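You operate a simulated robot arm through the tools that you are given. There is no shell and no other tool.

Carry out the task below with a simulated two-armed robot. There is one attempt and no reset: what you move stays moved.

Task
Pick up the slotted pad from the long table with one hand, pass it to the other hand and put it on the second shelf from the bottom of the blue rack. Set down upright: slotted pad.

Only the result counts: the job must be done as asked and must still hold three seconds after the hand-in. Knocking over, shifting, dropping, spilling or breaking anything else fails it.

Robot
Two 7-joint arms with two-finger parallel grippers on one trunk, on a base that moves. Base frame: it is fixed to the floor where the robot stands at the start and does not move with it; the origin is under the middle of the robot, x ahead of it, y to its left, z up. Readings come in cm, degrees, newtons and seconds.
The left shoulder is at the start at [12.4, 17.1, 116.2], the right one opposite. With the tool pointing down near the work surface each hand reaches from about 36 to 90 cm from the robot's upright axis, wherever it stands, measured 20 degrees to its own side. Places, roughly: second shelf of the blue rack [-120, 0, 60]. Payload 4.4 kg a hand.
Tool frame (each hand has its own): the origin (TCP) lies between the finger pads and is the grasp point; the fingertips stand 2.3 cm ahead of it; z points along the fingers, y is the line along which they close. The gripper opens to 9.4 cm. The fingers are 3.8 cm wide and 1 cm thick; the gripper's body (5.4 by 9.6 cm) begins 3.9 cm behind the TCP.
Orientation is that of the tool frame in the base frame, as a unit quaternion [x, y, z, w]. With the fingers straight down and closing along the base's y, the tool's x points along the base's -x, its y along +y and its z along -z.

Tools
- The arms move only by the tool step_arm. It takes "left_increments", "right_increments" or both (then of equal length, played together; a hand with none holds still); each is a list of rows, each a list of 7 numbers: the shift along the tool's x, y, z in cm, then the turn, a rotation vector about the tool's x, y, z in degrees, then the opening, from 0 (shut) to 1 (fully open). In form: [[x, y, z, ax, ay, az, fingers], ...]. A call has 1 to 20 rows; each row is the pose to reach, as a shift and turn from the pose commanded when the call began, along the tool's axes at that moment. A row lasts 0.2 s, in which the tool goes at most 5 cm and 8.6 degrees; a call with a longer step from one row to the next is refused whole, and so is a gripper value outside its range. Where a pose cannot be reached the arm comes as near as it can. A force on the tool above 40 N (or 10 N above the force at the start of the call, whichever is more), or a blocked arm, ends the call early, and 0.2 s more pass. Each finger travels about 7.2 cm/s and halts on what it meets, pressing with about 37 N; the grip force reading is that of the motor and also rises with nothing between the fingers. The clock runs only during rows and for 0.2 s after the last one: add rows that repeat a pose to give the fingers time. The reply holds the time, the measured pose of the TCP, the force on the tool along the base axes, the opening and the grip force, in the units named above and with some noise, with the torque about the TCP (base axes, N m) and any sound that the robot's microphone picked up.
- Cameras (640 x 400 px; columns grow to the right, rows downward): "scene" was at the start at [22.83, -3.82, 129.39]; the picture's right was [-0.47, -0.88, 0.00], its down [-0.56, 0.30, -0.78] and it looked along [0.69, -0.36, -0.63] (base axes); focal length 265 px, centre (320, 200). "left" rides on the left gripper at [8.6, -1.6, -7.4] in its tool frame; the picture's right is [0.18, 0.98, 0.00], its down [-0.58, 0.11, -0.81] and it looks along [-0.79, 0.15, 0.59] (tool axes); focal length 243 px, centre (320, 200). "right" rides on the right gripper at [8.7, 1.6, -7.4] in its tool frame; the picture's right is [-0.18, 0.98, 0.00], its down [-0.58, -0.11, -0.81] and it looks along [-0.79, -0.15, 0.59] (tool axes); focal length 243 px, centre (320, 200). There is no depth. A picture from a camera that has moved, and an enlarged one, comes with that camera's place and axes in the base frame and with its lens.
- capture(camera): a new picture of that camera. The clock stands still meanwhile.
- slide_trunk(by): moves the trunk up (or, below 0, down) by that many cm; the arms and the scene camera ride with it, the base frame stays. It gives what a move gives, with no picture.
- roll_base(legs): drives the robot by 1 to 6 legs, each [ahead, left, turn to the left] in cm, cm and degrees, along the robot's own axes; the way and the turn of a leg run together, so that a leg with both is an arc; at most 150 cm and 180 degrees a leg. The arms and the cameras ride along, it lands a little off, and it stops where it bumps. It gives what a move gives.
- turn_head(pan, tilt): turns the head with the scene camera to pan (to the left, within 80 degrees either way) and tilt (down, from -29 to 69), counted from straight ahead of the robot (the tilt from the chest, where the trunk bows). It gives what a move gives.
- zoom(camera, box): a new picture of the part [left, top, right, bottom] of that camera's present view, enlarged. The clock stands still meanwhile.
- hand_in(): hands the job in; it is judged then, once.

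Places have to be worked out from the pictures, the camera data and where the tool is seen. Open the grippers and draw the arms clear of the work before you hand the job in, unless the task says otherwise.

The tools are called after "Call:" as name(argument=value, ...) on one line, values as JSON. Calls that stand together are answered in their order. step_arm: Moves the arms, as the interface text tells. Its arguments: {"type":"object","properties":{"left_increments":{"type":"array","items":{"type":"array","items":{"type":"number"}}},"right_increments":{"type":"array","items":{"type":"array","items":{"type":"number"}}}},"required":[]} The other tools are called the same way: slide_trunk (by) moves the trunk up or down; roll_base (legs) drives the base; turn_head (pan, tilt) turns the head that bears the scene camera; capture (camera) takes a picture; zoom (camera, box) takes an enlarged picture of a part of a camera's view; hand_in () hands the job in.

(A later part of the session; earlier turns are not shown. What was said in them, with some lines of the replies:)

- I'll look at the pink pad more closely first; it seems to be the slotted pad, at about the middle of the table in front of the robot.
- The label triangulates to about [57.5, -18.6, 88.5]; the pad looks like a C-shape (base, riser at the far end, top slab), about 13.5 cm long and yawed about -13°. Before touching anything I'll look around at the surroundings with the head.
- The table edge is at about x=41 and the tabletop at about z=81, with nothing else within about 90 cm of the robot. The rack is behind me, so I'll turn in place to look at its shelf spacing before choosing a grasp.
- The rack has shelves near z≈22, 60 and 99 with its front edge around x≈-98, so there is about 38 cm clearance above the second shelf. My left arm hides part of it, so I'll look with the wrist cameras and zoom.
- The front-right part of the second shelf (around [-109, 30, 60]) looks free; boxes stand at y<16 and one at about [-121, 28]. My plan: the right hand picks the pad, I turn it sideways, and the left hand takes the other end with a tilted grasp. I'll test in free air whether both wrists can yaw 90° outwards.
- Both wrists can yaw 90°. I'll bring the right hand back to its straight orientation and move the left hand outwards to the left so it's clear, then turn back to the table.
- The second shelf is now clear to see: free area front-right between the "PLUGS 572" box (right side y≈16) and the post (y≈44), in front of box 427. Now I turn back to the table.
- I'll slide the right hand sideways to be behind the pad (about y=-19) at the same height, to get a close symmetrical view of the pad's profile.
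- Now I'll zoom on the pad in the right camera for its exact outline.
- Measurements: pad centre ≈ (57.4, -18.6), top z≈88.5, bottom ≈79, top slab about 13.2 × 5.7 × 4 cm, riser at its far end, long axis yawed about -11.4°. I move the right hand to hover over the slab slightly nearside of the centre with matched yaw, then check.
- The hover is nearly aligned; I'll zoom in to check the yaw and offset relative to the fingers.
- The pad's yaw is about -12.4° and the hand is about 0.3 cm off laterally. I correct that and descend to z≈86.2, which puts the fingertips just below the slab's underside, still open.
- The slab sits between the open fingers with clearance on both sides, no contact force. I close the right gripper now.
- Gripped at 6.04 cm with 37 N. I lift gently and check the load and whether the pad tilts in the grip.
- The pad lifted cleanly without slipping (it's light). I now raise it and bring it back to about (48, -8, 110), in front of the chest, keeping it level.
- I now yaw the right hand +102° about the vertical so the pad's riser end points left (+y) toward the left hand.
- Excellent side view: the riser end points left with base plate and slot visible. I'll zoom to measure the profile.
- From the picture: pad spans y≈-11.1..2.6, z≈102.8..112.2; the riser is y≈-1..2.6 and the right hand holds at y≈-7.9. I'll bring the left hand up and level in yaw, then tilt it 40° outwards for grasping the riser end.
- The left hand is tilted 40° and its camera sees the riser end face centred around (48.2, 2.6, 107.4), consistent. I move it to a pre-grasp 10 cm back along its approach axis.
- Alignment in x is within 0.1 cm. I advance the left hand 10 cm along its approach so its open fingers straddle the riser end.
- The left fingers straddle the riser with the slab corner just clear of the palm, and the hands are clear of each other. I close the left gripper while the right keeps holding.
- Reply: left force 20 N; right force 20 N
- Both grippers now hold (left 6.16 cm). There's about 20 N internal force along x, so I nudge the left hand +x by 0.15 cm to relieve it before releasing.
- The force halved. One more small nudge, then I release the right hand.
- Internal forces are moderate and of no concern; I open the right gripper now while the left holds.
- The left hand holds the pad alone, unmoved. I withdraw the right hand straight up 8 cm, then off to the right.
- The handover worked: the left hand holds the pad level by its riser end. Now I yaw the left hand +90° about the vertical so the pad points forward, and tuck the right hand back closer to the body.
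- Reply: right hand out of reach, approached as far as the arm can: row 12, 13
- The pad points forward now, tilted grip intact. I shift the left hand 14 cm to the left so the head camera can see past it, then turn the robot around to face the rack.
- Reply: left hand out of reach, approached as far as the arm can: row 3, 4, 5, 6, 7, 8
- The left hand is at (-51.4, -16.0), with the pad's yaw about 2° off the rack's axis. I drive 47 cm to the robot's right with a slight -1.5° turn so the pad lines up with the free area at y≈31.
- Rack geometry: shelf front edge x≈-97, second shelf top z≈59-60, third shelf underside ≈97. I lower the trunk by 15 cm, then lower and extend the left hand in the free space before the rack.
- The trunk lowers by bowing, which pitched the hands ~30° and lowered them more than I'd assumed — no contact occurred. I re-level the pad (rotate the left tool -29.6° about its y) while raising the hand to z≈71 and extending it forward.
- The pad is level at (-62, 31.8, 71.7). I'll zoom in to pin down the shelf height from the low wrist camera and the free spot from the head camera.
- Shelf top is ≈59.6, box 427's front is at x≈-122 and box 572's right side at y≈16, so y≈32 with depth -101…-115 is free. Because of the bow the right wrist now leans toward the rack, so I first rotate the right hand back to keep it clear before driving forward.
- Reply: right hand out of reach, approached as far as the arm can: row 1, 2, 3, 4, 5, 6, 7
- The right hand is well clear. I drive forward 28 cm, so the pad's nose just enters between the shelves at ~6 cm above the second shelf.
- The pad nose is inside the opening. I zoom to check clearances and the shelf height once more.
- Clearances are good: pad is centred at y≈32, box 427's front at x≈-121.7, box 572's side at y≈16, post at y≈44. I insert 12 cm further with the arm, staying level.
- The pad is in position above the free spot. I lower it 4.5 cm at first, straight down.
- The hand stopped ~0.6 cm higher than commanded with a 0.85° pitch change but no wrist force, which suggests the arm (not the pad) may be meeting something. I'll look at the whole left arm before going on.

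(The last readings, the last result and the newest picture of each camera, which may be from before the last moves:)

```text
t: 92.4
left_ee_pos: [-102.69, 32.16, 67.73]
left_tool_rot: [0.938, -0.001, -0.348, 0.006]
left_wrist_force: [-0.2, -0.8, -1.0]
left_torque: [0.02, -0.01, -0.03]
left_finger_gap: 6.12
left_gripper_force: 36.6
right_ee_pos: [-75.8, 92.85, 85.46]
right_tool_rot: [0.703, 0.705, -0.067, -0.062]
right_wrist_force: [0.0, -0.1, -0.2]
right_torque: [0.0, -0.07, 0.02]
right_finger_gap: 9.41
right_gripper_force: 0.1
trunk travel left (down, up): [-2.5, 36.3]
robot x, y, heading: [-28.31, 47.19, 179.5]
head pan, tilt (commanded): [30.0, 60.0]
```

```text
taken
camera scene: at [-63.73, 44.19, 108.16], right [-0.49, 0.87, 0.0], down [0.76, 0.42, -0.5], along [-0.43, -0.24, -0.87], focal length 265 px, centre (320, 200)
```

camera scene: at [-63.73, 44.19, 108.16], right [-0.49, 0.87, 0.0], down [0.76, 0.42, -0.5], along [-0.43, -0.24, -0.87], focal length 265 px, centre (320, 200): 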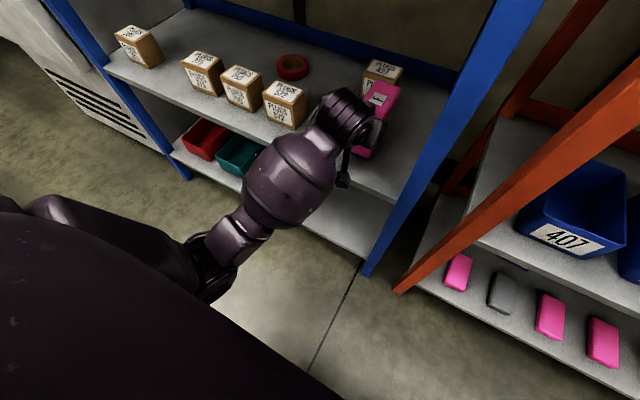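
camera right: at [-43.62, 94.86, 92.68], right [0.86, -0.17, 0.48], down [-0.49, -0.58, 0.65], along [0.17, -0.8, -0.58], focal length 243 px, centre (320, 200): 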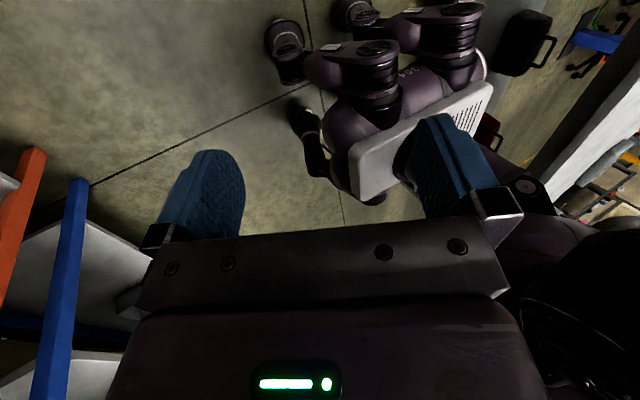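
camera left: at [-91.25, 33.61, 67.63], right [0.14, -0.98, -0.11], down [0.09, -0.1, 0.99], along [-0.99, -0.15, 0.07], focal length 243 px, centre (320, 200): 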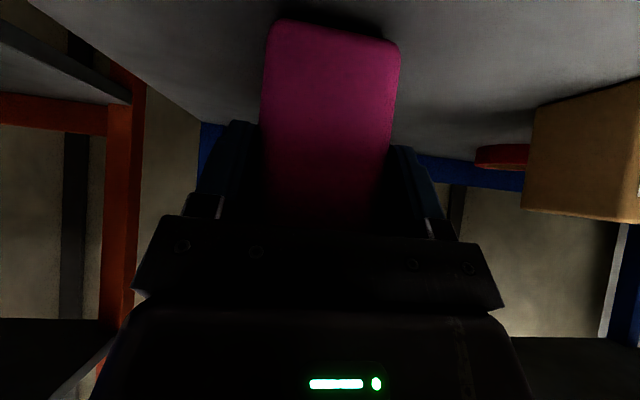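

The arm shows no visible contact: wrist and forearm are clear of the shelves and the pad is clear of box 427. I try a small further 0.6 cm lowering and watch the response.

Call:
step_arm(left_increments=[[0.19, 0, 0.23, 0, 0, 0, 0], [0.39, 0, 0.46, 0, 0, 0, 0], [0.39, 0, 0.46, 0, 0, 0, 0]])

Call:
capture(camera="scene")

Call:
capture(camera="left")

```text
t: 93.2
left_ee_pos: [-103.11, 31.76, 67.37]
left_tool_rot: [0.936, -0.002, -0.352, 0.009]
left_wrist_force: [0.2, -0.3, -0.3]
left_torque: [0.0, -0.03, -0.02]
left_finger_gap: 6.13
left_gripper_force: 36.9
right_ee_pos: [-75.86, 92.61, 85.38]
right_tool_rot: [0.703, 0.705, -0.067, -0.061]
right_wrist_force: [0.1, 0.2, 0.5]
right_torque: [0.03, -0.01, -0.01]
right_finger_gap: 9.4
right_gripper_force: 0.0
trunk travel left (down, up): [-2.5, 36.3]
robot x, y, heading: [-28.7, 47.22, 179.3]
head pan, tilt (commanded): [30.0, 60.0]
```

```text
taken
camera scene: at [-63.84, 44.03, 108.13], right [-0.49, 0.87, 0.0], down [0.76, 0.43, -0.5], along [-0.43, -0.24, -0.87], focal length 265 px, centre (320, 200)
```

scene: 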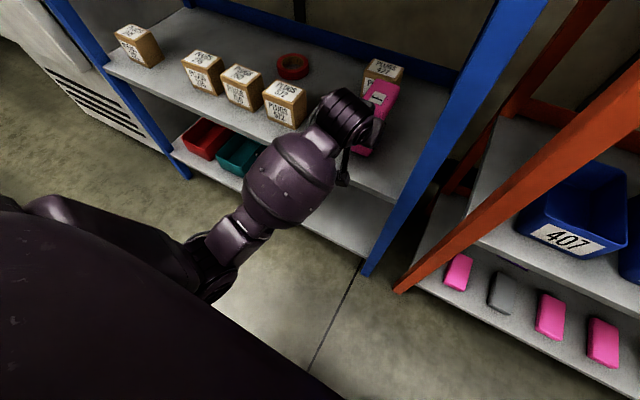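

```text
taken
camera left: at [-91.63, 33.32, 67.26], right [0.14, -0.98, -0.1], down [0.1, -0.09, 0.99], along [-0.99, -0.15, 0.08], focal length 243 px, centre (320, 200)
```

left: 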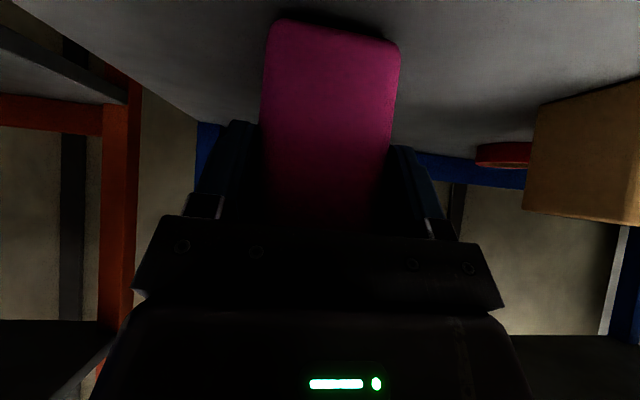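

The arm isn't following: the commanded drop mostly went into pitch and a small base shift, with still no wrist force, so something about the arm's posture is blocking. I'll look further down-left at the elbow to find the cause.

Call:
turn_head(pan=60, tilt=65)

Call:
capture(camera="scene")

Call:
turn_head(pan=10, tilt=69)

Call:
capture(camera="scene")

Call:
capture(camera="right")

```text
t: 94.2
left_ee_pos: [-103.1, 31.82, 67.32]
left_tool_rot: [0.936, -0.003, -0.353, 0.009]
left_wrist_force: [-0.4, 0.1, -0.9]
left_torque: [0.0, -0.02, -0.02]
left_finger_gap: 6.13
left_gripper_force: 37.0
right_ee_pos: [-75.96, 92.62, 85.45]
right_tool_rot: [0.703, 0.705, -0.068, -0.061]
right_wrist_force: [0.2, 0.7, -0.6]
right_torque: [0.02, 0.01, 0.0]
right_finger_gap: 9.41
right_gripper_force: 0.1
trunk travel left (down, up): [-2.5, 36.3]
robot x, y, heading: [-28.27, 47.06, 179.4]
head pan, tilt (commanded): [60.0, 65.0]
```

```text
taken
camera scene: at [-61.12, 42.14, 107.55], right [-0.86, 0.51, 0.0], down [0.46, 0.78, -0.42], along [-0.21, -0.36, -0.91], focal length 265 px, centre (320, 200)
```

scene: 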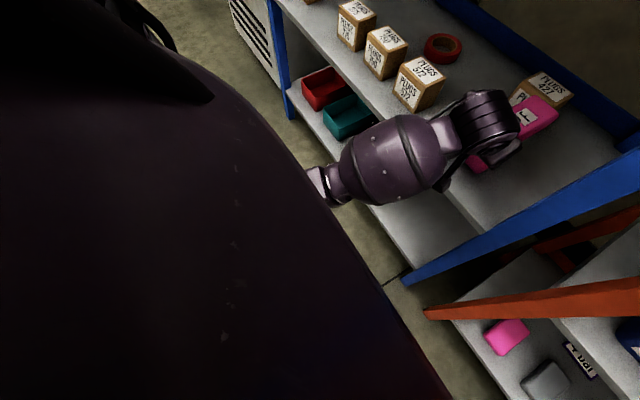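

```text
t: 95.3
left_ee_pos: [-103.23, 31.93, 67.31]
left_tool_rot: [0.936, -0.001, -0.353, 0.01]
left_wrist_force: [0.0, -0.8, -0.6]
left_torque: [0.02, -0.01, 0.0]
left_finger_gap: 6.11
left_gripper_force: 37.6
right_ee_pos: [-75.87, 92.64, 85.36]
right_tool_rot: [0.703, 0.705, -0.067, -0.06]
right_wrist_force: [-0.8, 0.1, 0.4]
right_torque: [0.04, -0.04, 0.01]
right_finger_gap: 9.41
right_gripper_force: 0.1
trunk travel left (down, up): [-2.5, 36.3]
robot x, y, heading: [-28.38, 47.31, 179.5]
head pan, tilt (commanded): [10.0, 68.8]
```

```text
taken
camera scene: at [-63.58, 46.48, 107.14], right [-0.16, 0.99, 0.0], down [0.92, 0.15, -0.36], along [-0.35, -0.06, -0.93], focal length 265 px, centre (320, 200)
```

scene: 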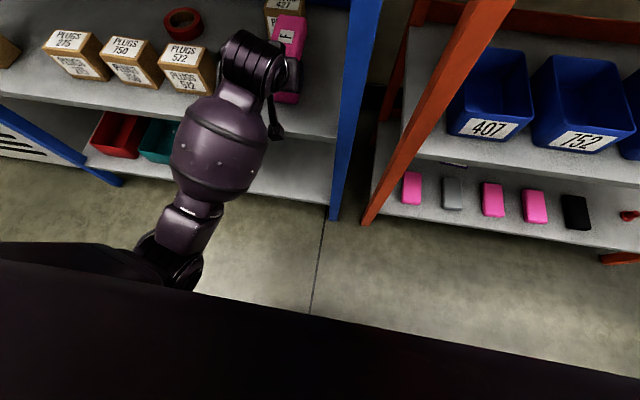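

```text
taken
camera right: at [-73.0, 101.56, 92.2], right [0.97, -0.18, -0.17], down [0.04, -0.57, 0.82], along [-0.25, -0.8, -0.55], focal length 243 px, centre (320, 200)
```

right: 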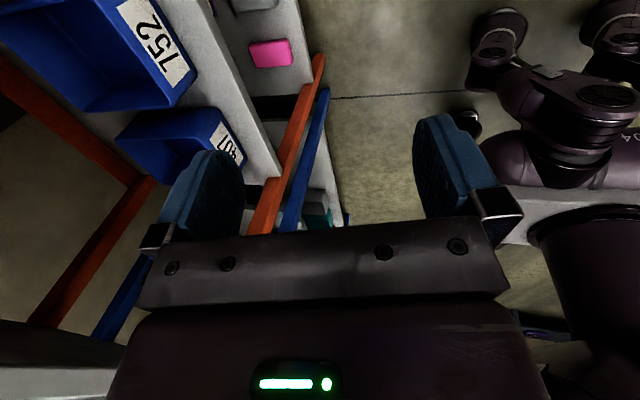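

Nothing external is touching; it looks like a wrist/elbow posture limit at this height (pad is ~1.5 cm above the shelf and nose-up by ~1.3°). Bowing the trunk slightly lowers the hand and pitches the nose down, which is just what's needed, so I'll lower the trunk in small steps.

Call:
slide_trunk(by=-0.3)

Call:
turn_head(pan=12, tilt=50)

Call:
zoom(camera="scene", box=[200, 50, 400, 200])

Call:
capture(camera="left")

```text
t: 95.9
left_ee_pos: [-102.67, 31.46, 69.7]
left_tool_rot: [0.93, -0.004, -0.367, 0.015]
left_wrist_force: [0.3, 0.5, -1.6]
left_torque: [0.01, -0.02, -0.02]
left_finger_gap: 6.15
left_gripper_force: 37.0
right_ee_pos: [-74.87, 92.87, 86.91]
right_tool_rot: [0.702, 0.704, -0.079, -0.074]
right_wrist_force: [-0.5, 0.0, -0.4]
right_torque: [0.08, -0.05, -0.01]
right_finger_gap: 9.42
right_gripper_force: 0.1
trunk travel left (down, up): [-2.2, 36.6]
robot x, y, heading: [-28.5, 47.16, 179.4]
head pan, tilt (commanded): [10.0, 68.8]
```

```text
t: 96.7
left_ee_pos: [-102.81, 31.67, 69.64]
left_tool_rot: [0.93, -0.004, -0.367, 0.014]
left_wrist_force: [-0.9, 0.5, -0.2]
left_torque: [-0.02, -0.04, -0.03]
left_finger_gap: 6.16
left_gripper_force: 37.4
right_ee_pos: [-74.97, 92.92, 86.93]
right_tool_rot: [0.702, 0.704, -0.079, -0.072]
right_wrist_force: [-0.5, -0.8, -0.5]
right_torque: [-0.01, 0.01, 0.02]
right_finger_gap: 9.4
right_gripper_force: 0.1
trunk travel left (down, up): [-2.2, 36.6]
robot x, y, heading: [-28.52, 47.18, 179.4]
head pan, tilt (commanded): [12.0, 50.0]
```

```text
2.67 times, centred on (300, 125) of scene
camera zoom: at [-63.98, 46.05, 110.34], right [-0.2, 0.98, 0.0], down [0.75, 0.15, -0.65], along [-0.64, -0.13, -0.76], focal length 706 px, centre (373, 400)
```

zoom: 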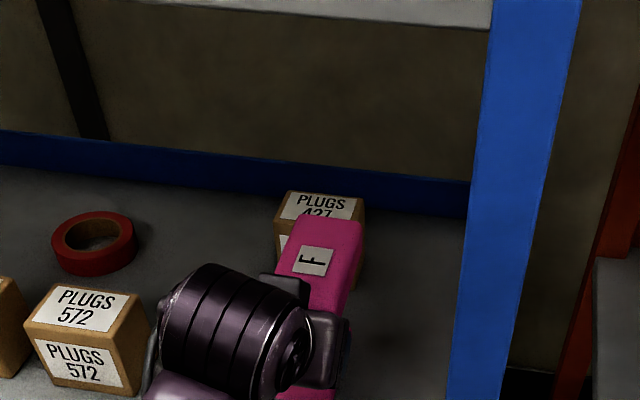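

```text
taken
camera left: at [-91.18, 33.19, 69.13], right [0.14, -0.99, -0.1], down [0.13, -0.08, 0.99], along [-0.98, -0.15, 0.11], focal length 243 px, centre (320, 200)
```

left: 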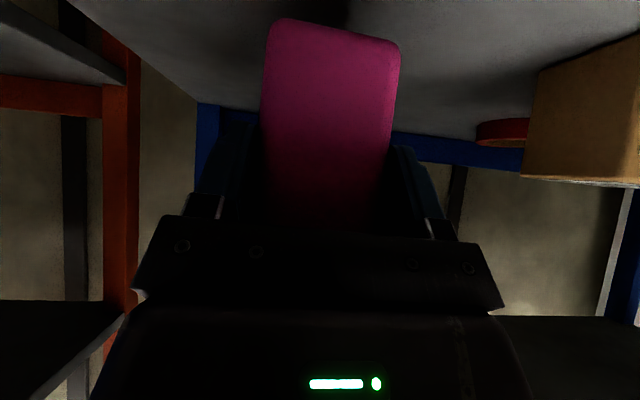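

The trunk step un-bowed the chest a little and raised the hand instead, so trunk micro-steps aren't usable. I'll back straight out of the rack (pad is ~3.5 cm above the shelf, nothing in the way), raise the trunk, and re-approach with a better arm posture.

Call:
roll_base(legs=[[-35, 0, 0]])

Call:
capture(camera="scene")

```text
t: 99.0
left_ee_pos: [-67.59, 31.23, 69.66]
left_tool_rot: [0.93, -0.002, -0.367, 0.014]
left_wrist_force: [-0.4, 1.0, 0.0]
left_torque: [0.0, -0.01, -0.01]
left_finger_gap: 6.13
left_gripper_force: 37.4
right_ee_pos: [-39.91, 92.6, 86.91]
right_tool_rot: [0.7, 0.705, -0.081, -0.071]
right_wrist_force: [0.0, 0.1, 0.3]
right_torque: [0.0, -0.01, -0.01]
right_finger_gap: 9.42
right_gripper_force: 0.1
trunk travel left (down, up): [-2.2, 36.6]
robot x, y, heading: [6.84, 46.83, 179.4]
head pan, tilt (commanded): [12.0, 50.0]
```

```text
taken
camera scene: at [-28.81, 45.72, 110.42], right [-0.2, 0.98, 0.0], down [0.74, 0.15, -0.65], along [-0.64, -0.13, -0.76], focal length 265 px, centre (320, 200)
```

scene: 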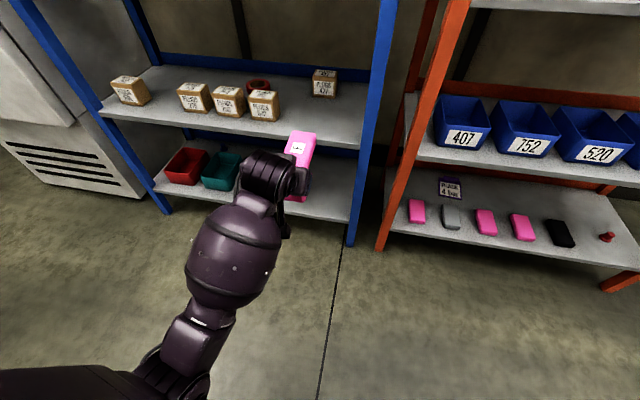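

Out in the open. I raise the trunk in two steps and read how the chest pitch changes.

Call:
slide_trunk(by=8)

Call:
slide_trunk(by=7.3)

Call:
capture(camera="scene")

```text
t: 100.1
left_ee_pos: [-67.77, 31.12, 74.65]
left_tool_rot: [0.937, -0.001, -0.349, 0.014]
left_wrist_force: [-0.7, 0.6, 0.6]
left_torque: [0.01, -0.01, 0.01]
left_finger_gap: 6.12
left_gripper_force: 36.6
right_ee_pos: [-40.96, 92.43, 92.81]
right_tool_rot: [0.702, 0.706, -0.067, -0.06]
right_wrist_force: [-0.4, 0.2, -0.7]
right_torque: [-0.02, -0.02, 0.02]
right_finger_gap: 9.42
right_gripper_force: 0.1
trunk travel left (down, up): [-10.2, 28.6]
robot x, y, heading: [6.74, 46.7, 179.5]
head pan, tilt (commanded): [12.0, 50.0]
```

```text
t: 101.2
left_ee_pos: [-67.71, 31.13, 81.95]
left_tool_rot: [0.937, -0.002, -0.35, 0.014]
left_wrist_force: [0.2, 0.0, -0.4]
left_torque: [0.0, -0.02, 0.02]
left_finger_gap: 6.13
left_gripper_force: 37.4
right_ee_pos: [-40.83, 92.41, 100.12]
right_tool_rot: [0.702, 0.706, -0.067, -0.061]
right_wrist_force: [-0.2, -0.5, -0.3]
right_torque: [-0.03, -0.03, -0.01]
right_finger_gap: 9.4
right_gripper_force: 0.0
trunk travel left (down, up): [-17.5, 21.3]
robot x, y, heading: [6.8, 46.57, 179.5]
head pan, tilt (commanded): [12.0, 50.0]
```

```text
taken
camera scene: at [-16.34, 45.46, 127.77], right [-0.2, 0.98, 0.0], down [0.75, 0.15, -0.64], along [-0.63, -0.13, -0.77], focal length 265 px, centre (320, 200)
```

scene: 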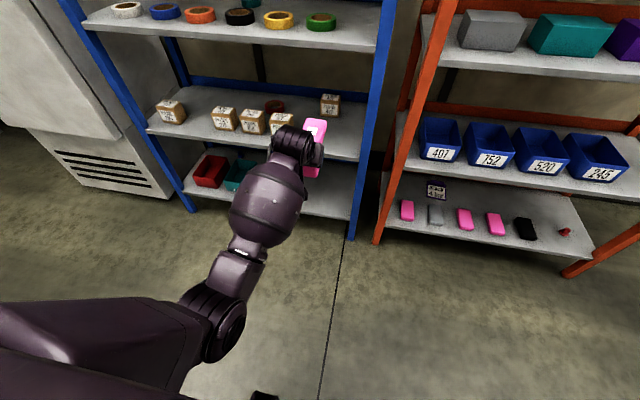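

The trunk is back at its starting height, and the hand is at (-67.7, 31.1, 82) with ~1° pitch and 1.6° roll error. I test lowering here in free space to z≈66 while levelling the pad, to see whether this posture can reach.

Call:
step_arm(left_increments=[[1.05, -0.04, 1.21, 0.12, 0.09, -0.1, 0], [2.1, -0.09, 2.42, 0.24, 0.18, -0.21, 0], [3.15, -0.13, 3.63, 0.36, 0.27, -0.31, 0], [4.2, -0.18, 4.84, 0.48, 0.36, -0.42, 0], [5.25, -0.22, 6.05, 0.6, 0.45, -0.52, 0], [6.3, -0.26, 7.26, 0.72, 0.54, -0.62, 0], [7.35, -0.31, 8.47, 0.84, 0.63, -0.73, 0], [8.4, -0.35, 9.68, 0.96, 0.72, -0.83, 0], [9.45, -0.4, 10.9, 1.08, 0.81, -0.94, 0], [10.5, -0.44, 12.1, 1.2, 0.9, -1.04, 0], [10.5, -0.44, 12.1, 1.2, 0.9, -1.04, 0]])

Call:
capture(camera="scene")

```text
t: 103.6
left_ee_pos: [-67.8, 31.14, 66.24]
left_tool_rot: [0.939, 0.003, -0.344, 0.0]
left_wrist_force: [0.7, 0.3, -0.2]
left_torque: [0.03, -0.01, 0.01]
left_finger_gap: 6.12
left_gripper_force: 36.6
right_ee_pos: [-40.76, 92.51, 100.42]
right_tool_rot: [0.701, 0.707, -0.069, -0.061]
right_wrist_force: [-0.6, -1.3, 0.1]
right_torque: [0.02, -0.02, -0.01]
right_finger_gap: 9.4
right_gripper_force: 0.1
trunk travel left (down, up): [-17.5, 21.3]
robot x, y, heading: [6.9, 46.73, 179.5]
head pan, tilt (commanded): [12.0, 50.0]
```

```text
taken
camera scene: at [-16.18, 45.46, 127.84], right [-0.2, 0.98, 0.0], down [0.75, 0.15, -0.64], along [-0.63, -0.13, -0.77], focal length 265 px, centre (320, 200)
```

scene: 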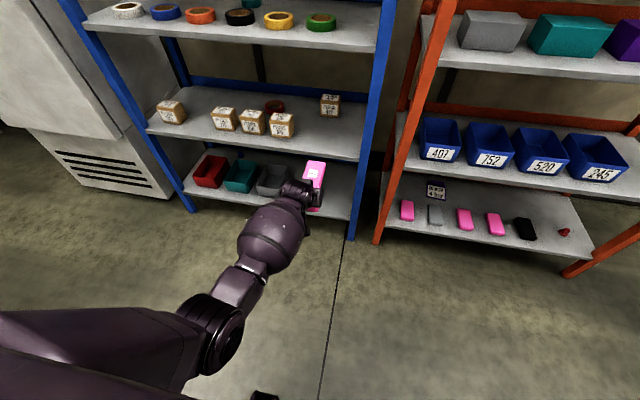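

This posture reaches z=66 precisely and level. I check a bit lower (z≈64.5) still in free space to be sure of margin.

Call:
step_arm(left_increments=[[0.5, 0, 0.6, 0, 0.1, 0, 0], [1.1, 0, 1.3, 0, 0.2, 0, 0], [1.1, 0, 1.3, 0, 0.2, 0, 0]])

Call:
turn_head(pan=12, tilt=55)

Call:
zoom(camera="scene", box=[220, 60, 400, 210])

```text
t: 104.4
left_ee_pos: [-67.76, 31.09, 64.46]
left_tool_rot: [0.939, 0.003, -0.343, 0.0]
left_wrist_force: [0.6, 0.6, -1.0]
left_torque: [-0.01, -0.01, -0.04]
left_finger_gap: 6.16
left_gripper_force: 36.8
right_ee_pos: [-40.7, 92.41, 100.45]
right_tool_rot: [0.702, 0.706, -0.07, -0.061]
right_wrist_force: [-0.4, 0.5, -0.5]
right_torque: [-0.01, 0.02, -0.02]
right_finger_gap: 9.4
right_gripper_force: 0.0
trunk travel left (down, up): [-17.5, 21.3]
robot x, y, heading: [6.47, 47.27, 179.4]
head pan, tilt (commanded): [12.0, 50.0]
```

```text
t: 105.1
left_ee_pos: [-67.87, 31.18, 64.49]
left_tool_rot: [0.94, 0.003, -0.342, 0.001]
left_wrist_force: [0.2, 0.5, 0.2]
left_torque: [-0.04, -0.02, 0.0]
left_finger_gap: 6.11
left_gripper_force: 36.8
right_ee_pos: [-40.8, 92.44, 100.31]
right_tool_rot: [0.702, 0.706, -0.068, -0.062]
right_wrist_force: [0.2, -0.2, -0.1]
right_torque: [-0.01, -0.02, -0.01]
right_finger_gap: 9.4
right_gripper_force: 0.1
trunk travel left (down, up): [-17.5, 21.3]
robot x, y, heading: [6.89, 46.55, 179.6]
head pan, tilt (commanded): [12.0, 55.0]
```

```text
2.67 times, centred on (310, 135) of scene
camera zoom: at [-15.72, 45.56, 127.18], right [-0.2, 0.98, 0.0], down [0.8, 0.16, -0.57], along [-0.56, -0.11, -0.82], focal length 706 px, centre (347, 373)
```

zoom: 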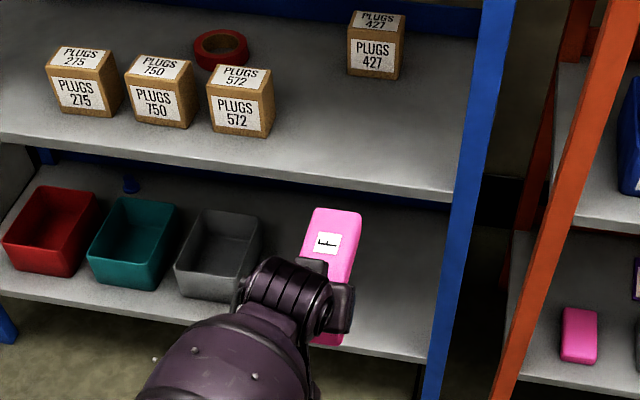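

Good margin: boxes undisturbed and the hand follows commands exactly here. I raise back to z≈71.5 and drive in 34.5 cm.

Call:
step_arm(left_increments=[[-0.9, 0, -1.1, 0, 0, 0, 0], [-1.8, 0, -2.15, 0, 0, 0, 0], [-2.7, 0, -3.2, 0, 0, 0, 0], [-3.6, 0, -4.3, 0, 0, 0, 0], [-4.5, 0, -5.36, 0, 0, 0, 0], [-4.5, 0, -5.36, 0, 0, 0, 0]])

Call:
roll_base(legs=[[20, 0, 0]])

Call:
capture(camera="scene")

Call:
capture(camera="left")

```text
t: 106.5
left_ee_pos: [-67.69, 31.14, 71.61]
left_tool_rot: [0.94, 0.003, -0.342, 0.001]
left_wrist_force: [0.2, -0.4, -1.0]
left_torque: [-0.01, -0.04, 0.0]
left_finger_gap: 6.14
left_gripper_force: 36.6
right_ee_pos: [-40.73, 92.32, 100.33]
right_tool_rot: [0.702, 0.707, -0.068, -0.061]
right_wrist_force: [0.2, 0.6, -0.3]
right_torque: [0.01, 0.02, 0.02]
right_finger_gap: 9.43
right_gripper_force: 0.0
trunk travel left (down, up): [-17.5, 21.3]
robot x, y, heading: [6.44, 46.75, 179.7]
head pan, tilt (commanded): [12.0, 55.0]
```

```text
t: 108.1
left_ee_pos: [-88.08, 31.37, 71.41]
left_tool_rot: [0.94, 0.003, -0.342, 0.0]
left_wrist_force: [0.0, -0.1, -0.8]
left_torque: [-0.01, -0.04, 0.0]
left_finger_gap: 6.15
left_gripper_force: 37.2
right_ee_pos: [-60.95, 92.57, 100.37]
right_tool_rot: [0.702, 0.706, -0.068, -0.06]
right_wrist_force: [-0.6, 0.4, -0.2]
right_torque: [0.01, 0.01, -0.02]
right_finger_gap: 9.4
right_gripper_force: 0.0
trunk travel left (down, up): [-17.5, 21.3]
robot x, y, heading: [-13.49, 46.97, 179.5]
head pan, tilt (commanded): [12.0, 55.0]
```

```text
taken
camera scene: at [-36.04, 45.74, 127.16], right [-0.2, 0.98, 0.0], down [0.8, 0.16, -0.57], along [-0.56, -0.11, -0.82], focal length 265 px, centre (320, 200)
```

scene: 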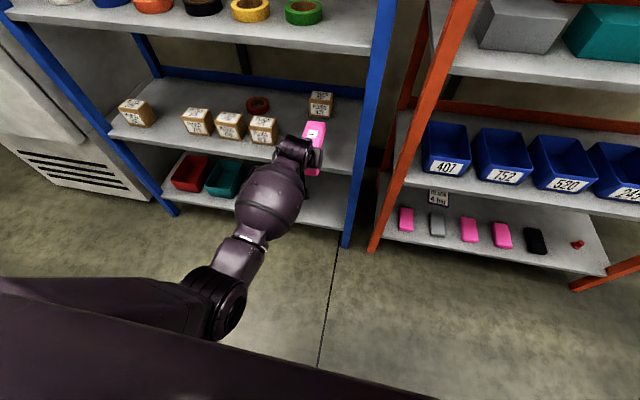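

```text
taken
camera left: at [-76.48, 32.97, 71.67], right [0.15, -0.98, -0.12], down [0.07, -0.11, 0.99], along [-0.99, -0.15, 0.06], focal length 243 px, centre (320, 200)
```

left: 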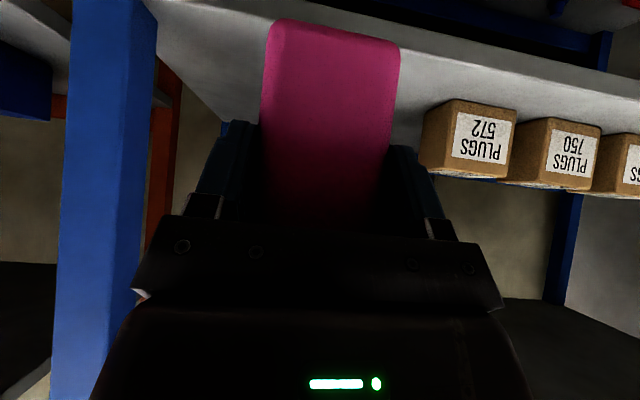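

All clear so far with the nose just over the shelf's front. I drive the last 14 cm.

Call:
roll_base(legs=[[14, 0, 0]])

Call:
capture(camera="scene")

Call:
capture(camera="left")

```text
t: 109.4
left_ee_pos: [-101.97, 31.43, 71.48]
left_tool_rot: [0.94, 0.003, -0.342, 0.0]
left_wrist_force: [0.4, 0.4, -0.6]
left_torque: [0.03, -0.01, 0.01]
left_finger_gap: 6.15
left_gripper_force: 37.1
right_ee_pos: [-75.04, 92.76, 100.34]
right_tool_rot: [0.702, 0.706, -0.068, -0.06]
right_wrist_force: [0.2, -0.4, 0.0]
right_torque: [0.02, -0.05, -0.01]
right_finger_gap: 9.37
right_gripper_force: 0.1
trunk travel left (down, up): [-17.5, 21.3]
robot x, y, heading: [-27.81, 47.07, 179.6]
head pan, tilt (commanded): [12.0, 55.0]
```

```text
taken
camera scene: at [-50.01, 45.87, 127.16], right [-0.2, 0.98, 0.0], down [0.8, 0.16, -0.57], along [-0.56, -0.11, -0.82], focal length 265 px, centre (320, 200)
```

scene: 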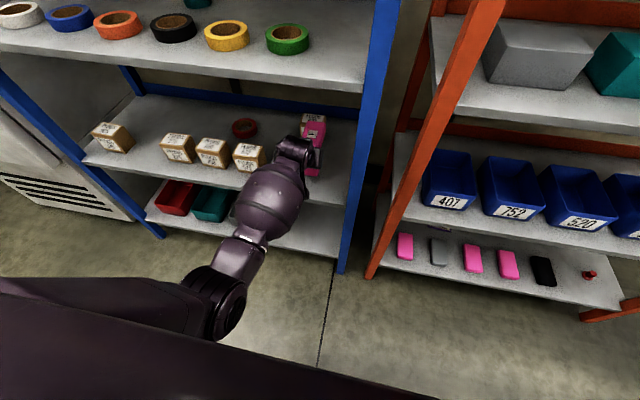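

```text
taken
camera left: at [-90.44, 33.1, 71.66], right [0.15, -0.98, -0.12], down [0.07, -0.11, 0.99], along [-0.99, -0.15, 0.06], focal length 243 px, centre (320, 200)
```

left: 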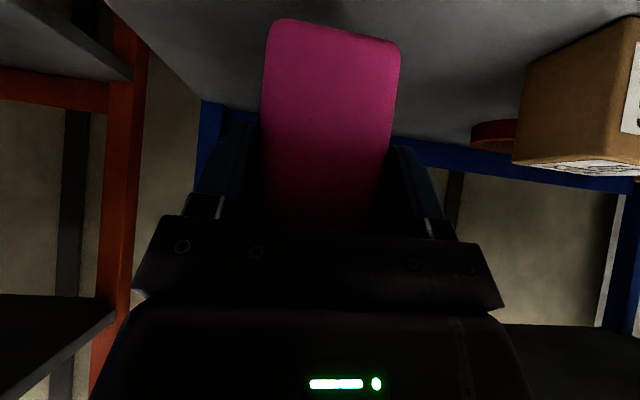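

The pad is in place over the shelf at (-102, 31.4). I lower 4 cm first and check the response.

Call:
step_arm(left_increments=[[0.5, 0, 0.6, 0, 0, 0, 0], [1.03, 0, 1.22, 0, 0, 0, 0], [1.54, 0, 1.84, 0, 0, 0, 0], [2.06, 0, 2.45, 0, 0, 0, 0], [2.57, 0, 3.06, 0, 0, 0, 0], [2.57, 0, 3.06, 0, 0, 0, 0]])

Call:
zoom(camera="scene", box=[200, 90, 380, 220])

```text
t: 110.8
left_ee_pos: [-101.76, 31.48, 67.49]
left_tool_rot: [0.94, 0.003, -0.342, 0.0]
left_wrist_force: [-1.0, 0.1, -0.6]
left_torque: [0.0, 0.01, 0.01]
left_finger_gap: 6.12
left_gripper_force: 36.7
right_ee_pos: [-74.97, 92.71, 100.43]
right_tool_rot: [0.702, 0.706, -0.069, -0.061]
right_wrist_force: [-0.6, 0.1, 0.0]
right_torque: [0.0, 0.01, -0.02]
right_finger_gap: 9.41
right_gripper_force: 0.1
trunk travel left (down, up): [-17.5, 21.3]
robot x, y, heading: [-27.33, 47.0, 179.3]
head pan, tilt (commanded): [12.0, 55.0]
```

```text
3.08 times, centred on (290, 155) of scene
camera zoom: at [-49.92, 45.86, 127.18], right [-0.2, 0.98, 0.0], down [0.8, 0.16, -0.57], along [-0.56, -0.11, -0.82], focal length 814 px, centre (412, 338)
```

zoom: 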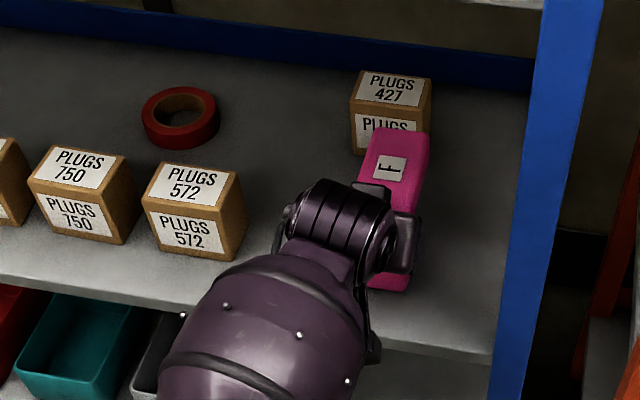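

The arm now tracks perfectly. I lower in fine steps, watching the vertical force for contact.

Call:
step_arm(left_increments=[[0.16, 0, 0.19, 0, 0, 0, 0], [0.32, 0, 0.38, 0, 0, 0, 0], [0.48, 0, 0.57, 0, 0, 0, 0], [0.64, 0, 0.77, 0, 0, 0, 0]])

```text
t: 111.8
left_ee_pos: [-101.95, 31.52, 66.9]
left_tool_rot: [0.938, 0.004, -0.345, 0.002]
left_wrist_force: [6.5, 1.3, 12.2]
left_torque: [-0.06, -0.06, -0.02]
left_finger_gap: 6.12
left_gripper_force: 36.7
right_ee_pos: [-74.83, 92.76, 100.56]
right_tool_rot: [0.701, 0.707, -0.07, -0.061]
right_wrist_force: [-0.8, 0.5, -0.3]
right_torque: [0.02, -0.02, 0.0]
right_finger_gap: 9.4
right_gripper_force: 0.0
trunk travel left (down, up): [-17.5, 21.3]
robot x, y, heading: [-27.0, 47.0, 179.4]
head pan, tilt (commanded): [12.0, 55.0]
```

Contact at TCP z≈66.9 with about 12 N. I ease off the preload by 0.2 cm, then check the pad is still resting level before opening.

Call:
step_arm(left_increments=[[-0.06, 0, -0.08, 0, 0, 0, 0], [-0.13, 0, -0.15, 0, 0, 0, 0], [-0.13, 0, -0.15, 0, 0, 0, 0]])

Call:
capture(camera="left")

Call:
zoom(camera="scene", box=[240, 90, 380, 200])

```text
t: 112.6
left_ee_pos: [-101.87, 31.44, 66.97]
left_tool_rot: [0.939, 0.003, -0.344, 0.001]
left_wrist_force: [-3.9, 2.5, 11.0]
left_torque: [0.04, 0.55, -0.12]
left_finger_gap: 6.15
left_gripper_force: 37.1
right_ee_pos: [-74.87, 92.84, 100.4]
right_tool_rot: [0.702, 0.707, -0.068, -0.06]
right_wrist_force: [-0.5, -0.7, -0.9]
right_torque: [0.05, 0.0, 0.01]
right_finger_gap: 9.41
right_gripper_force: 0.0
trunk travel left (down, up): [-17.5, 21.3]
robot x, y, heading: [-27.81, 47.06, 179.6]
head pan, tilt (commanded): [12.0, 55.0]
```

```text
taken
camera left: at [-90.42, 33.12, 67.02], right [0.15, -0.98, -0.12], down [0.08, -0.11, 0.99], along [-0.99, -0.15, 0.06], focal length 243 px, centre (320, 200)
```

left: 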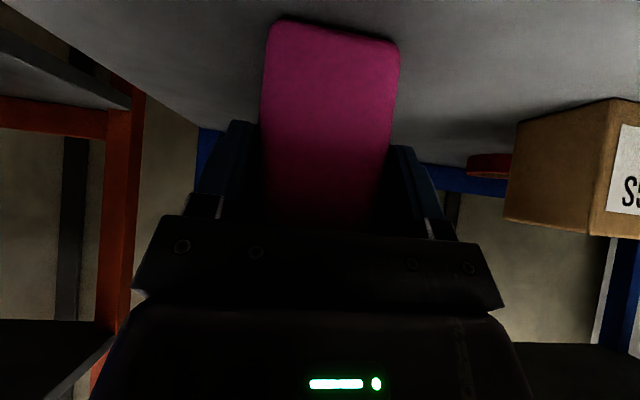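

```text
3.64 times, centred on (310, 145) of scene
camera zoom: at [-49.84, 45.9, 127.21], right [-0.2, 0.98, 0.0], down [0.8, 0.16, -0.57], along [-0.56, -0.11, -0.82], focal length 962 px, centre (356, 400)
```

zoom: 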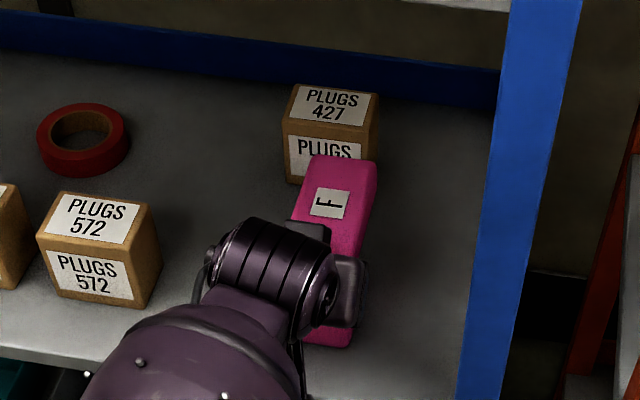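

The reaction is centred under the base plate (about 3–5 cm ahead of the TCP), so the pad sits flush on the shelf. I open the left gripper.

Call:
step_arm(left_increments=[[0, 0, 0, 0, 0, 0, 0.66], [0, 0, 0, 0, 0, 0, 0.72], [0, 0, 0, 0, 0, 0, 0.85], [0, 0, 0, 0, 0, 0, 1], [0, 0, 0, 0, 0, 0, 1], [0, 0, 0, 0, 0, 0, 1]])

Call:
capture(camera="left")

Call:
zoom(camera="scene", box=[240, 90, 380, 200])

```text
t: 114.0
left_ee_pos: [-101.79, 31.44, 66.62]
left_tool_rot: [0.94, 0.003, -0.342, 0.001]
left_wrist_force: [0.4, 0.4, -0.1]
left_torque: [-0.04, 0.02, 0.03]
left_finger_gap: 9.42
left_gripper_force: 0.0
right_ee_pos: [-75.01, 92.67, 100.35]
right_tool_rot: [0.702, 0.706, -0.069, -0.06]
right_wrist_force: [0.4, -0.4, 0.0]
right_torque: [0.01, -0.02, -0.01]
right_finger_gap: 9.38
right_gripper_force: 0.1
trunk travel left (down, up): [-17.5, 21.3]
robot x, y, heading: [-27.55, 47.15, 179.5]
head pan, tilt (commanded): [12.0, 55.0]
```

```text
taken
camera left: at [-90.38, 33.08, 66.88], right [0.15, -0.98, -0.12], down [0.07, -0.11, 0.99], along [-0.99, -0.15, 0.06], focal length 243 px, centre (320, 200)
```

left: 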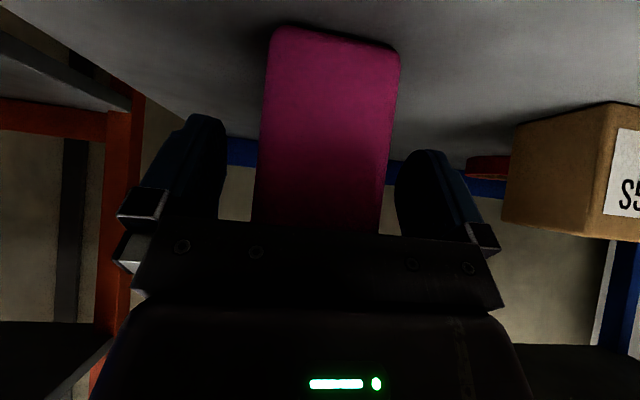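

```text
3.64 times, centred on (310, 145) of scene
camera zoom: at [-49.92, 45.86, 127.18], right [-0.2, 0.98, 0.0], down [0.8, 0.16, -0.57], along [-0.56, -0.11, -0.82], focal length 962 px, centre (356, 400)
```

zoom: 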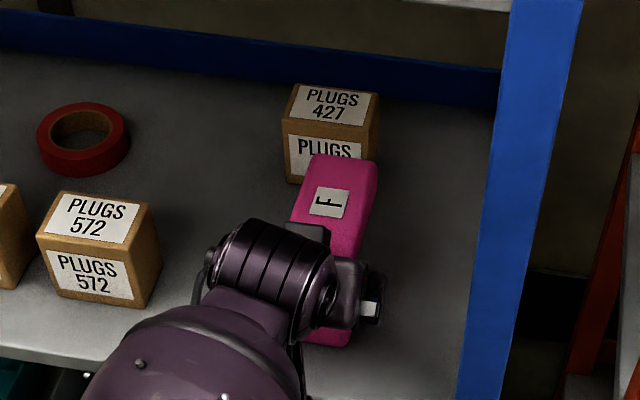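

The fingers are open and the pad stands unmoved with zero hand force. I withdraw the left hand along its approach axis (back and up).

Call:
step_arm(left_increments=[[0, 0, -1, 0, 0, 0, 1], [0, 0, -2.5, 0, 0, 0, 1], [0, 0, -4.5, 0, 0, 0, 1], [0, 0, -6.5, 0, 0, 0, 1], [0, 0, -8.5, 0, 0, 0, 1], [0, 0, -10.5, 0, 0, 0, 1], [0, 0, -12, 0, 0, 0, 1], [0, 0, -12, 0, 0, 0, 1]])

Call:
capture(camera="left")

Call:
zoom(camera="scene", box=[220, 80, 400, 230])

```text
t: 115.8
left_ee_pos: [-94.17, 31.45, 75.97]
left_tool_rot: [0.94, 0.003, -0.342, 0.0]
left_wrist_force: [-0.3, 1.1, -0.7]
left_torque: [-0.01, 0.02, 0.0]
left_finger_gap: 9.4
left_gripper_force: 0.0
right_ee_pos: [-75.04, 92.7, 100.44]
right_tool_rot: [0.702, 0.706, -0.068, -0.061]
right_wrist_force: [0.0, 1.3, -0.1]
right_torque: [0.0, -0.02, -0.01]
right_finger_gap: 9.39
right_gripper_force: 0.0
trunk travel left (down, up): [-17.5, 21.3]
robot x, y, heading: [-27.54, 46.84, 179.7]
head pan, tilt (commanded): [12.0, 55.0]
```

```text
taken
camera left: at [-82.68, 33.14, 76.09], right [0.15, -0.98, -0.12], down [0.07, -0.11, 0.99], along [-0.99, -0.15, 0.06], focal length 243 px, centre (320, 200)
```

left: 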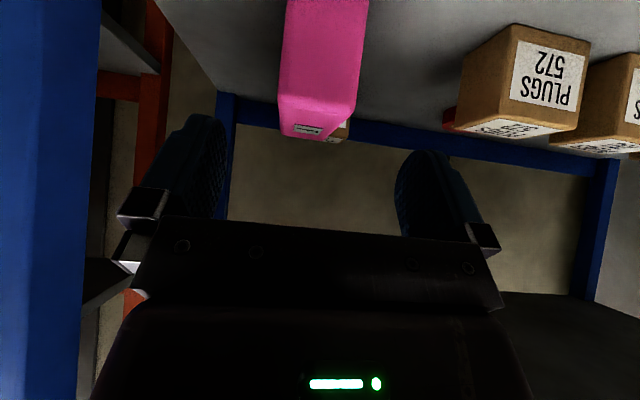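

```text
2.67 times, centred on (310, 155) of scene
camera zoom: at [-49.93, 45.86, 127.18], right [-0.2, 0.98, 0.0], down [0.8, 0.16, -0.57], along [-0.56, -0.11, -0.82], focal length 706 px, centre (347, 320)
```

zoom: 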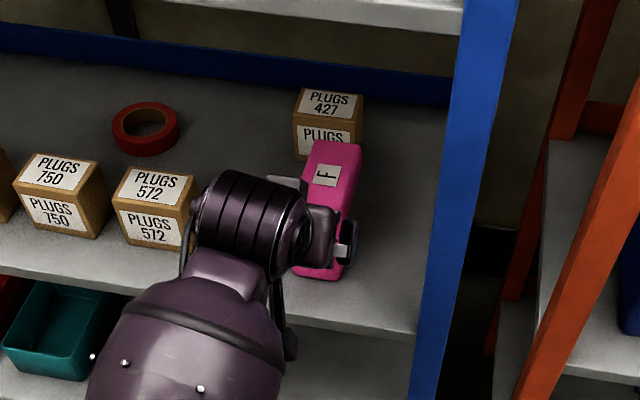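

The pad stands on its base, label up, and the hand is clear of it. I back the robot away 28 cm and take a final look.

Call:
roll_base(legs=[[-28, 0, 0]])

Call:
turn_head(pan=12, tilt=40)

Call:
capture(camera="scene")

Call:
zoom(camera="scene", box=[120, 110, 400, 285])

Call:
capture(camera="left")

```text
t: 117.8
left_ee_pos: [-67.12, 31.38, 75.93]
left_tool_rot: [0.939, 0.001, -0.343, -0.001]
left_wrist_force: [0.2, -0.4, -0.4]
left_torque: [-0.02, 0.02, 0.01]
left_finger_gap: 9.41
left_gripper_force: 0.1
right_ee_pos: [-47.45, 92.51, 100.51]
right_tool_rot: [0.703, 0.705, -0.068, -0.061]
right_wrist_force: [0.3, -0.5, 0.3]
right_torque: [-0.02, 0.01, -0.01]
right_finger_gap: 9.38
right_gripper_force: 0.1
trunk travel left (down, up): [-17.5, 21.3]
robot x, y, heading: [-0.24, 47.05, 179.4]
head pan, tilt (commanded): [12.0, 55.0]
```

```text
t: 118.5
left_ee_pos: [-66.85, 31.37, 75.88]
left_tool_rot: [0.94, 0.001, -0.342, 0.0]
left_wrist_force: [-0.5, 0.4, 0.5]
left_torque: [-0.04, 0.0, 0.01]
left_finger_gap: 9.41
left_gripper_force: 0.1
right_ee_pos: [-47.43, 92.64, 100.27]
right_tool_rot: [0.703, 0.705, -0.069, -0.061]
right_wrist_force: [0.0, 0.5, -0.1]
right_torque: [0.01, -0.02, -0.02]
right_finger_gap: 9.39
right_gripper_force: 0.1
trunk travel left (down, up): [-17.5, 21.3]
robot x, y, heading: [-0.17, 46.76, 179.5]
head pan, tilt (commanded): [12.0, 40.0]
```

```text
taken
camera scene: at [-23.85, 45.39, 129.24], right [-0.2, 0.98, 0.0], down [0.63, 0.13, -0.77], along [-0.75, -0.15, -0.64], focal length 265 px, centre (320, 200)
```

scene: 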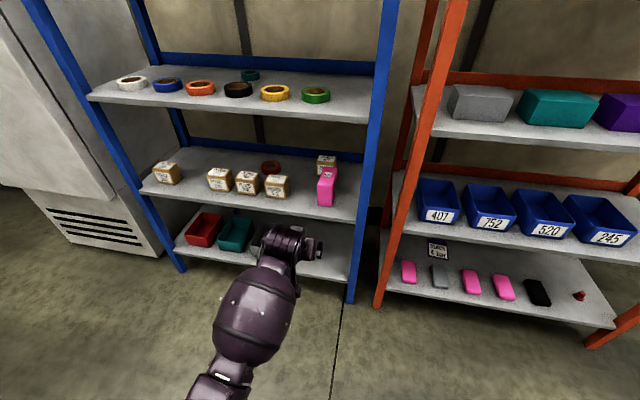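

```text
2.29 times, centred on (260, 198) of scene
camera zoom: at [-23.85, 45.39, 129.24], right [-0.2, 0.98, 0.0], down [0.63, 0.13, -0.77], along [-0.75, -0.15, -0.64], focal length 605 px, centre (457, 206)
```

zoom: 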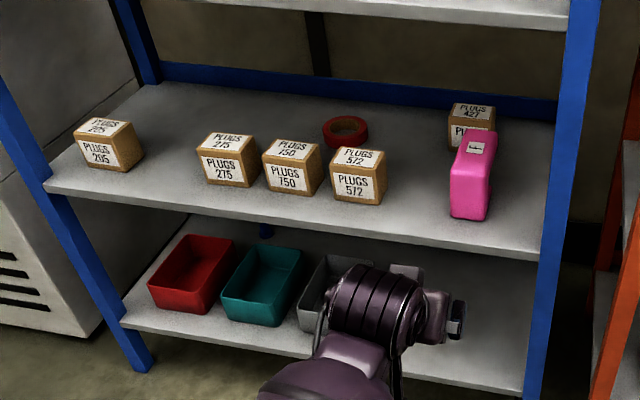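

```text
taken
camera left: at [-55.4, 33.01, 76.09], right [0.14, -0.98, -0.12], down [0.07, -0.11, 0.99], along [-0.99, -0.15, 0.06], focal length 243 px, centre (320, 200)
```

left: 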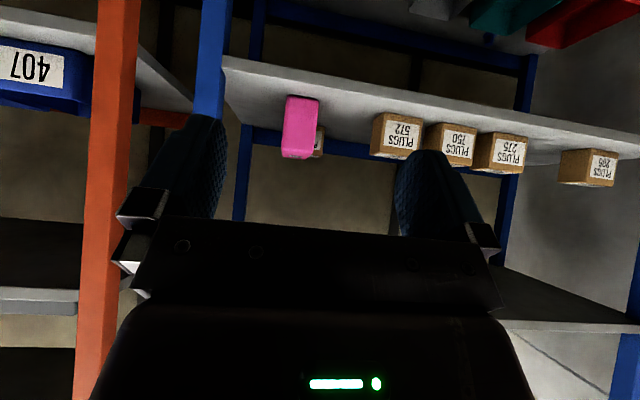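

The pad stands upright on the second shelf from the bottom, label up, about 5–6 cm clear of box 427. The other boxes are where they were, and both grippers are open and clear. Handing in.

Call:
hand_in()

```text
The job is handed in.
```

The slotted pad is standing upright on the second shelf from the bottom of the blue rack, front right, label up. I picked it up from the long table with the right hand, passed it to the left, and placed it with the left.

In the final pictures the plug boxes and the red tape roll on that shelf look undisturbed, and the pad is about 5–6 cm clear of the nearest box. Both grippers were open and the arms well clear when I handed in.

The first try at lowering it onto the shelf did not work, because the arm stopped following with the trunk lowered. I backed out, raised the trunk and went in again. The wrist sensor showed no contact during that try.
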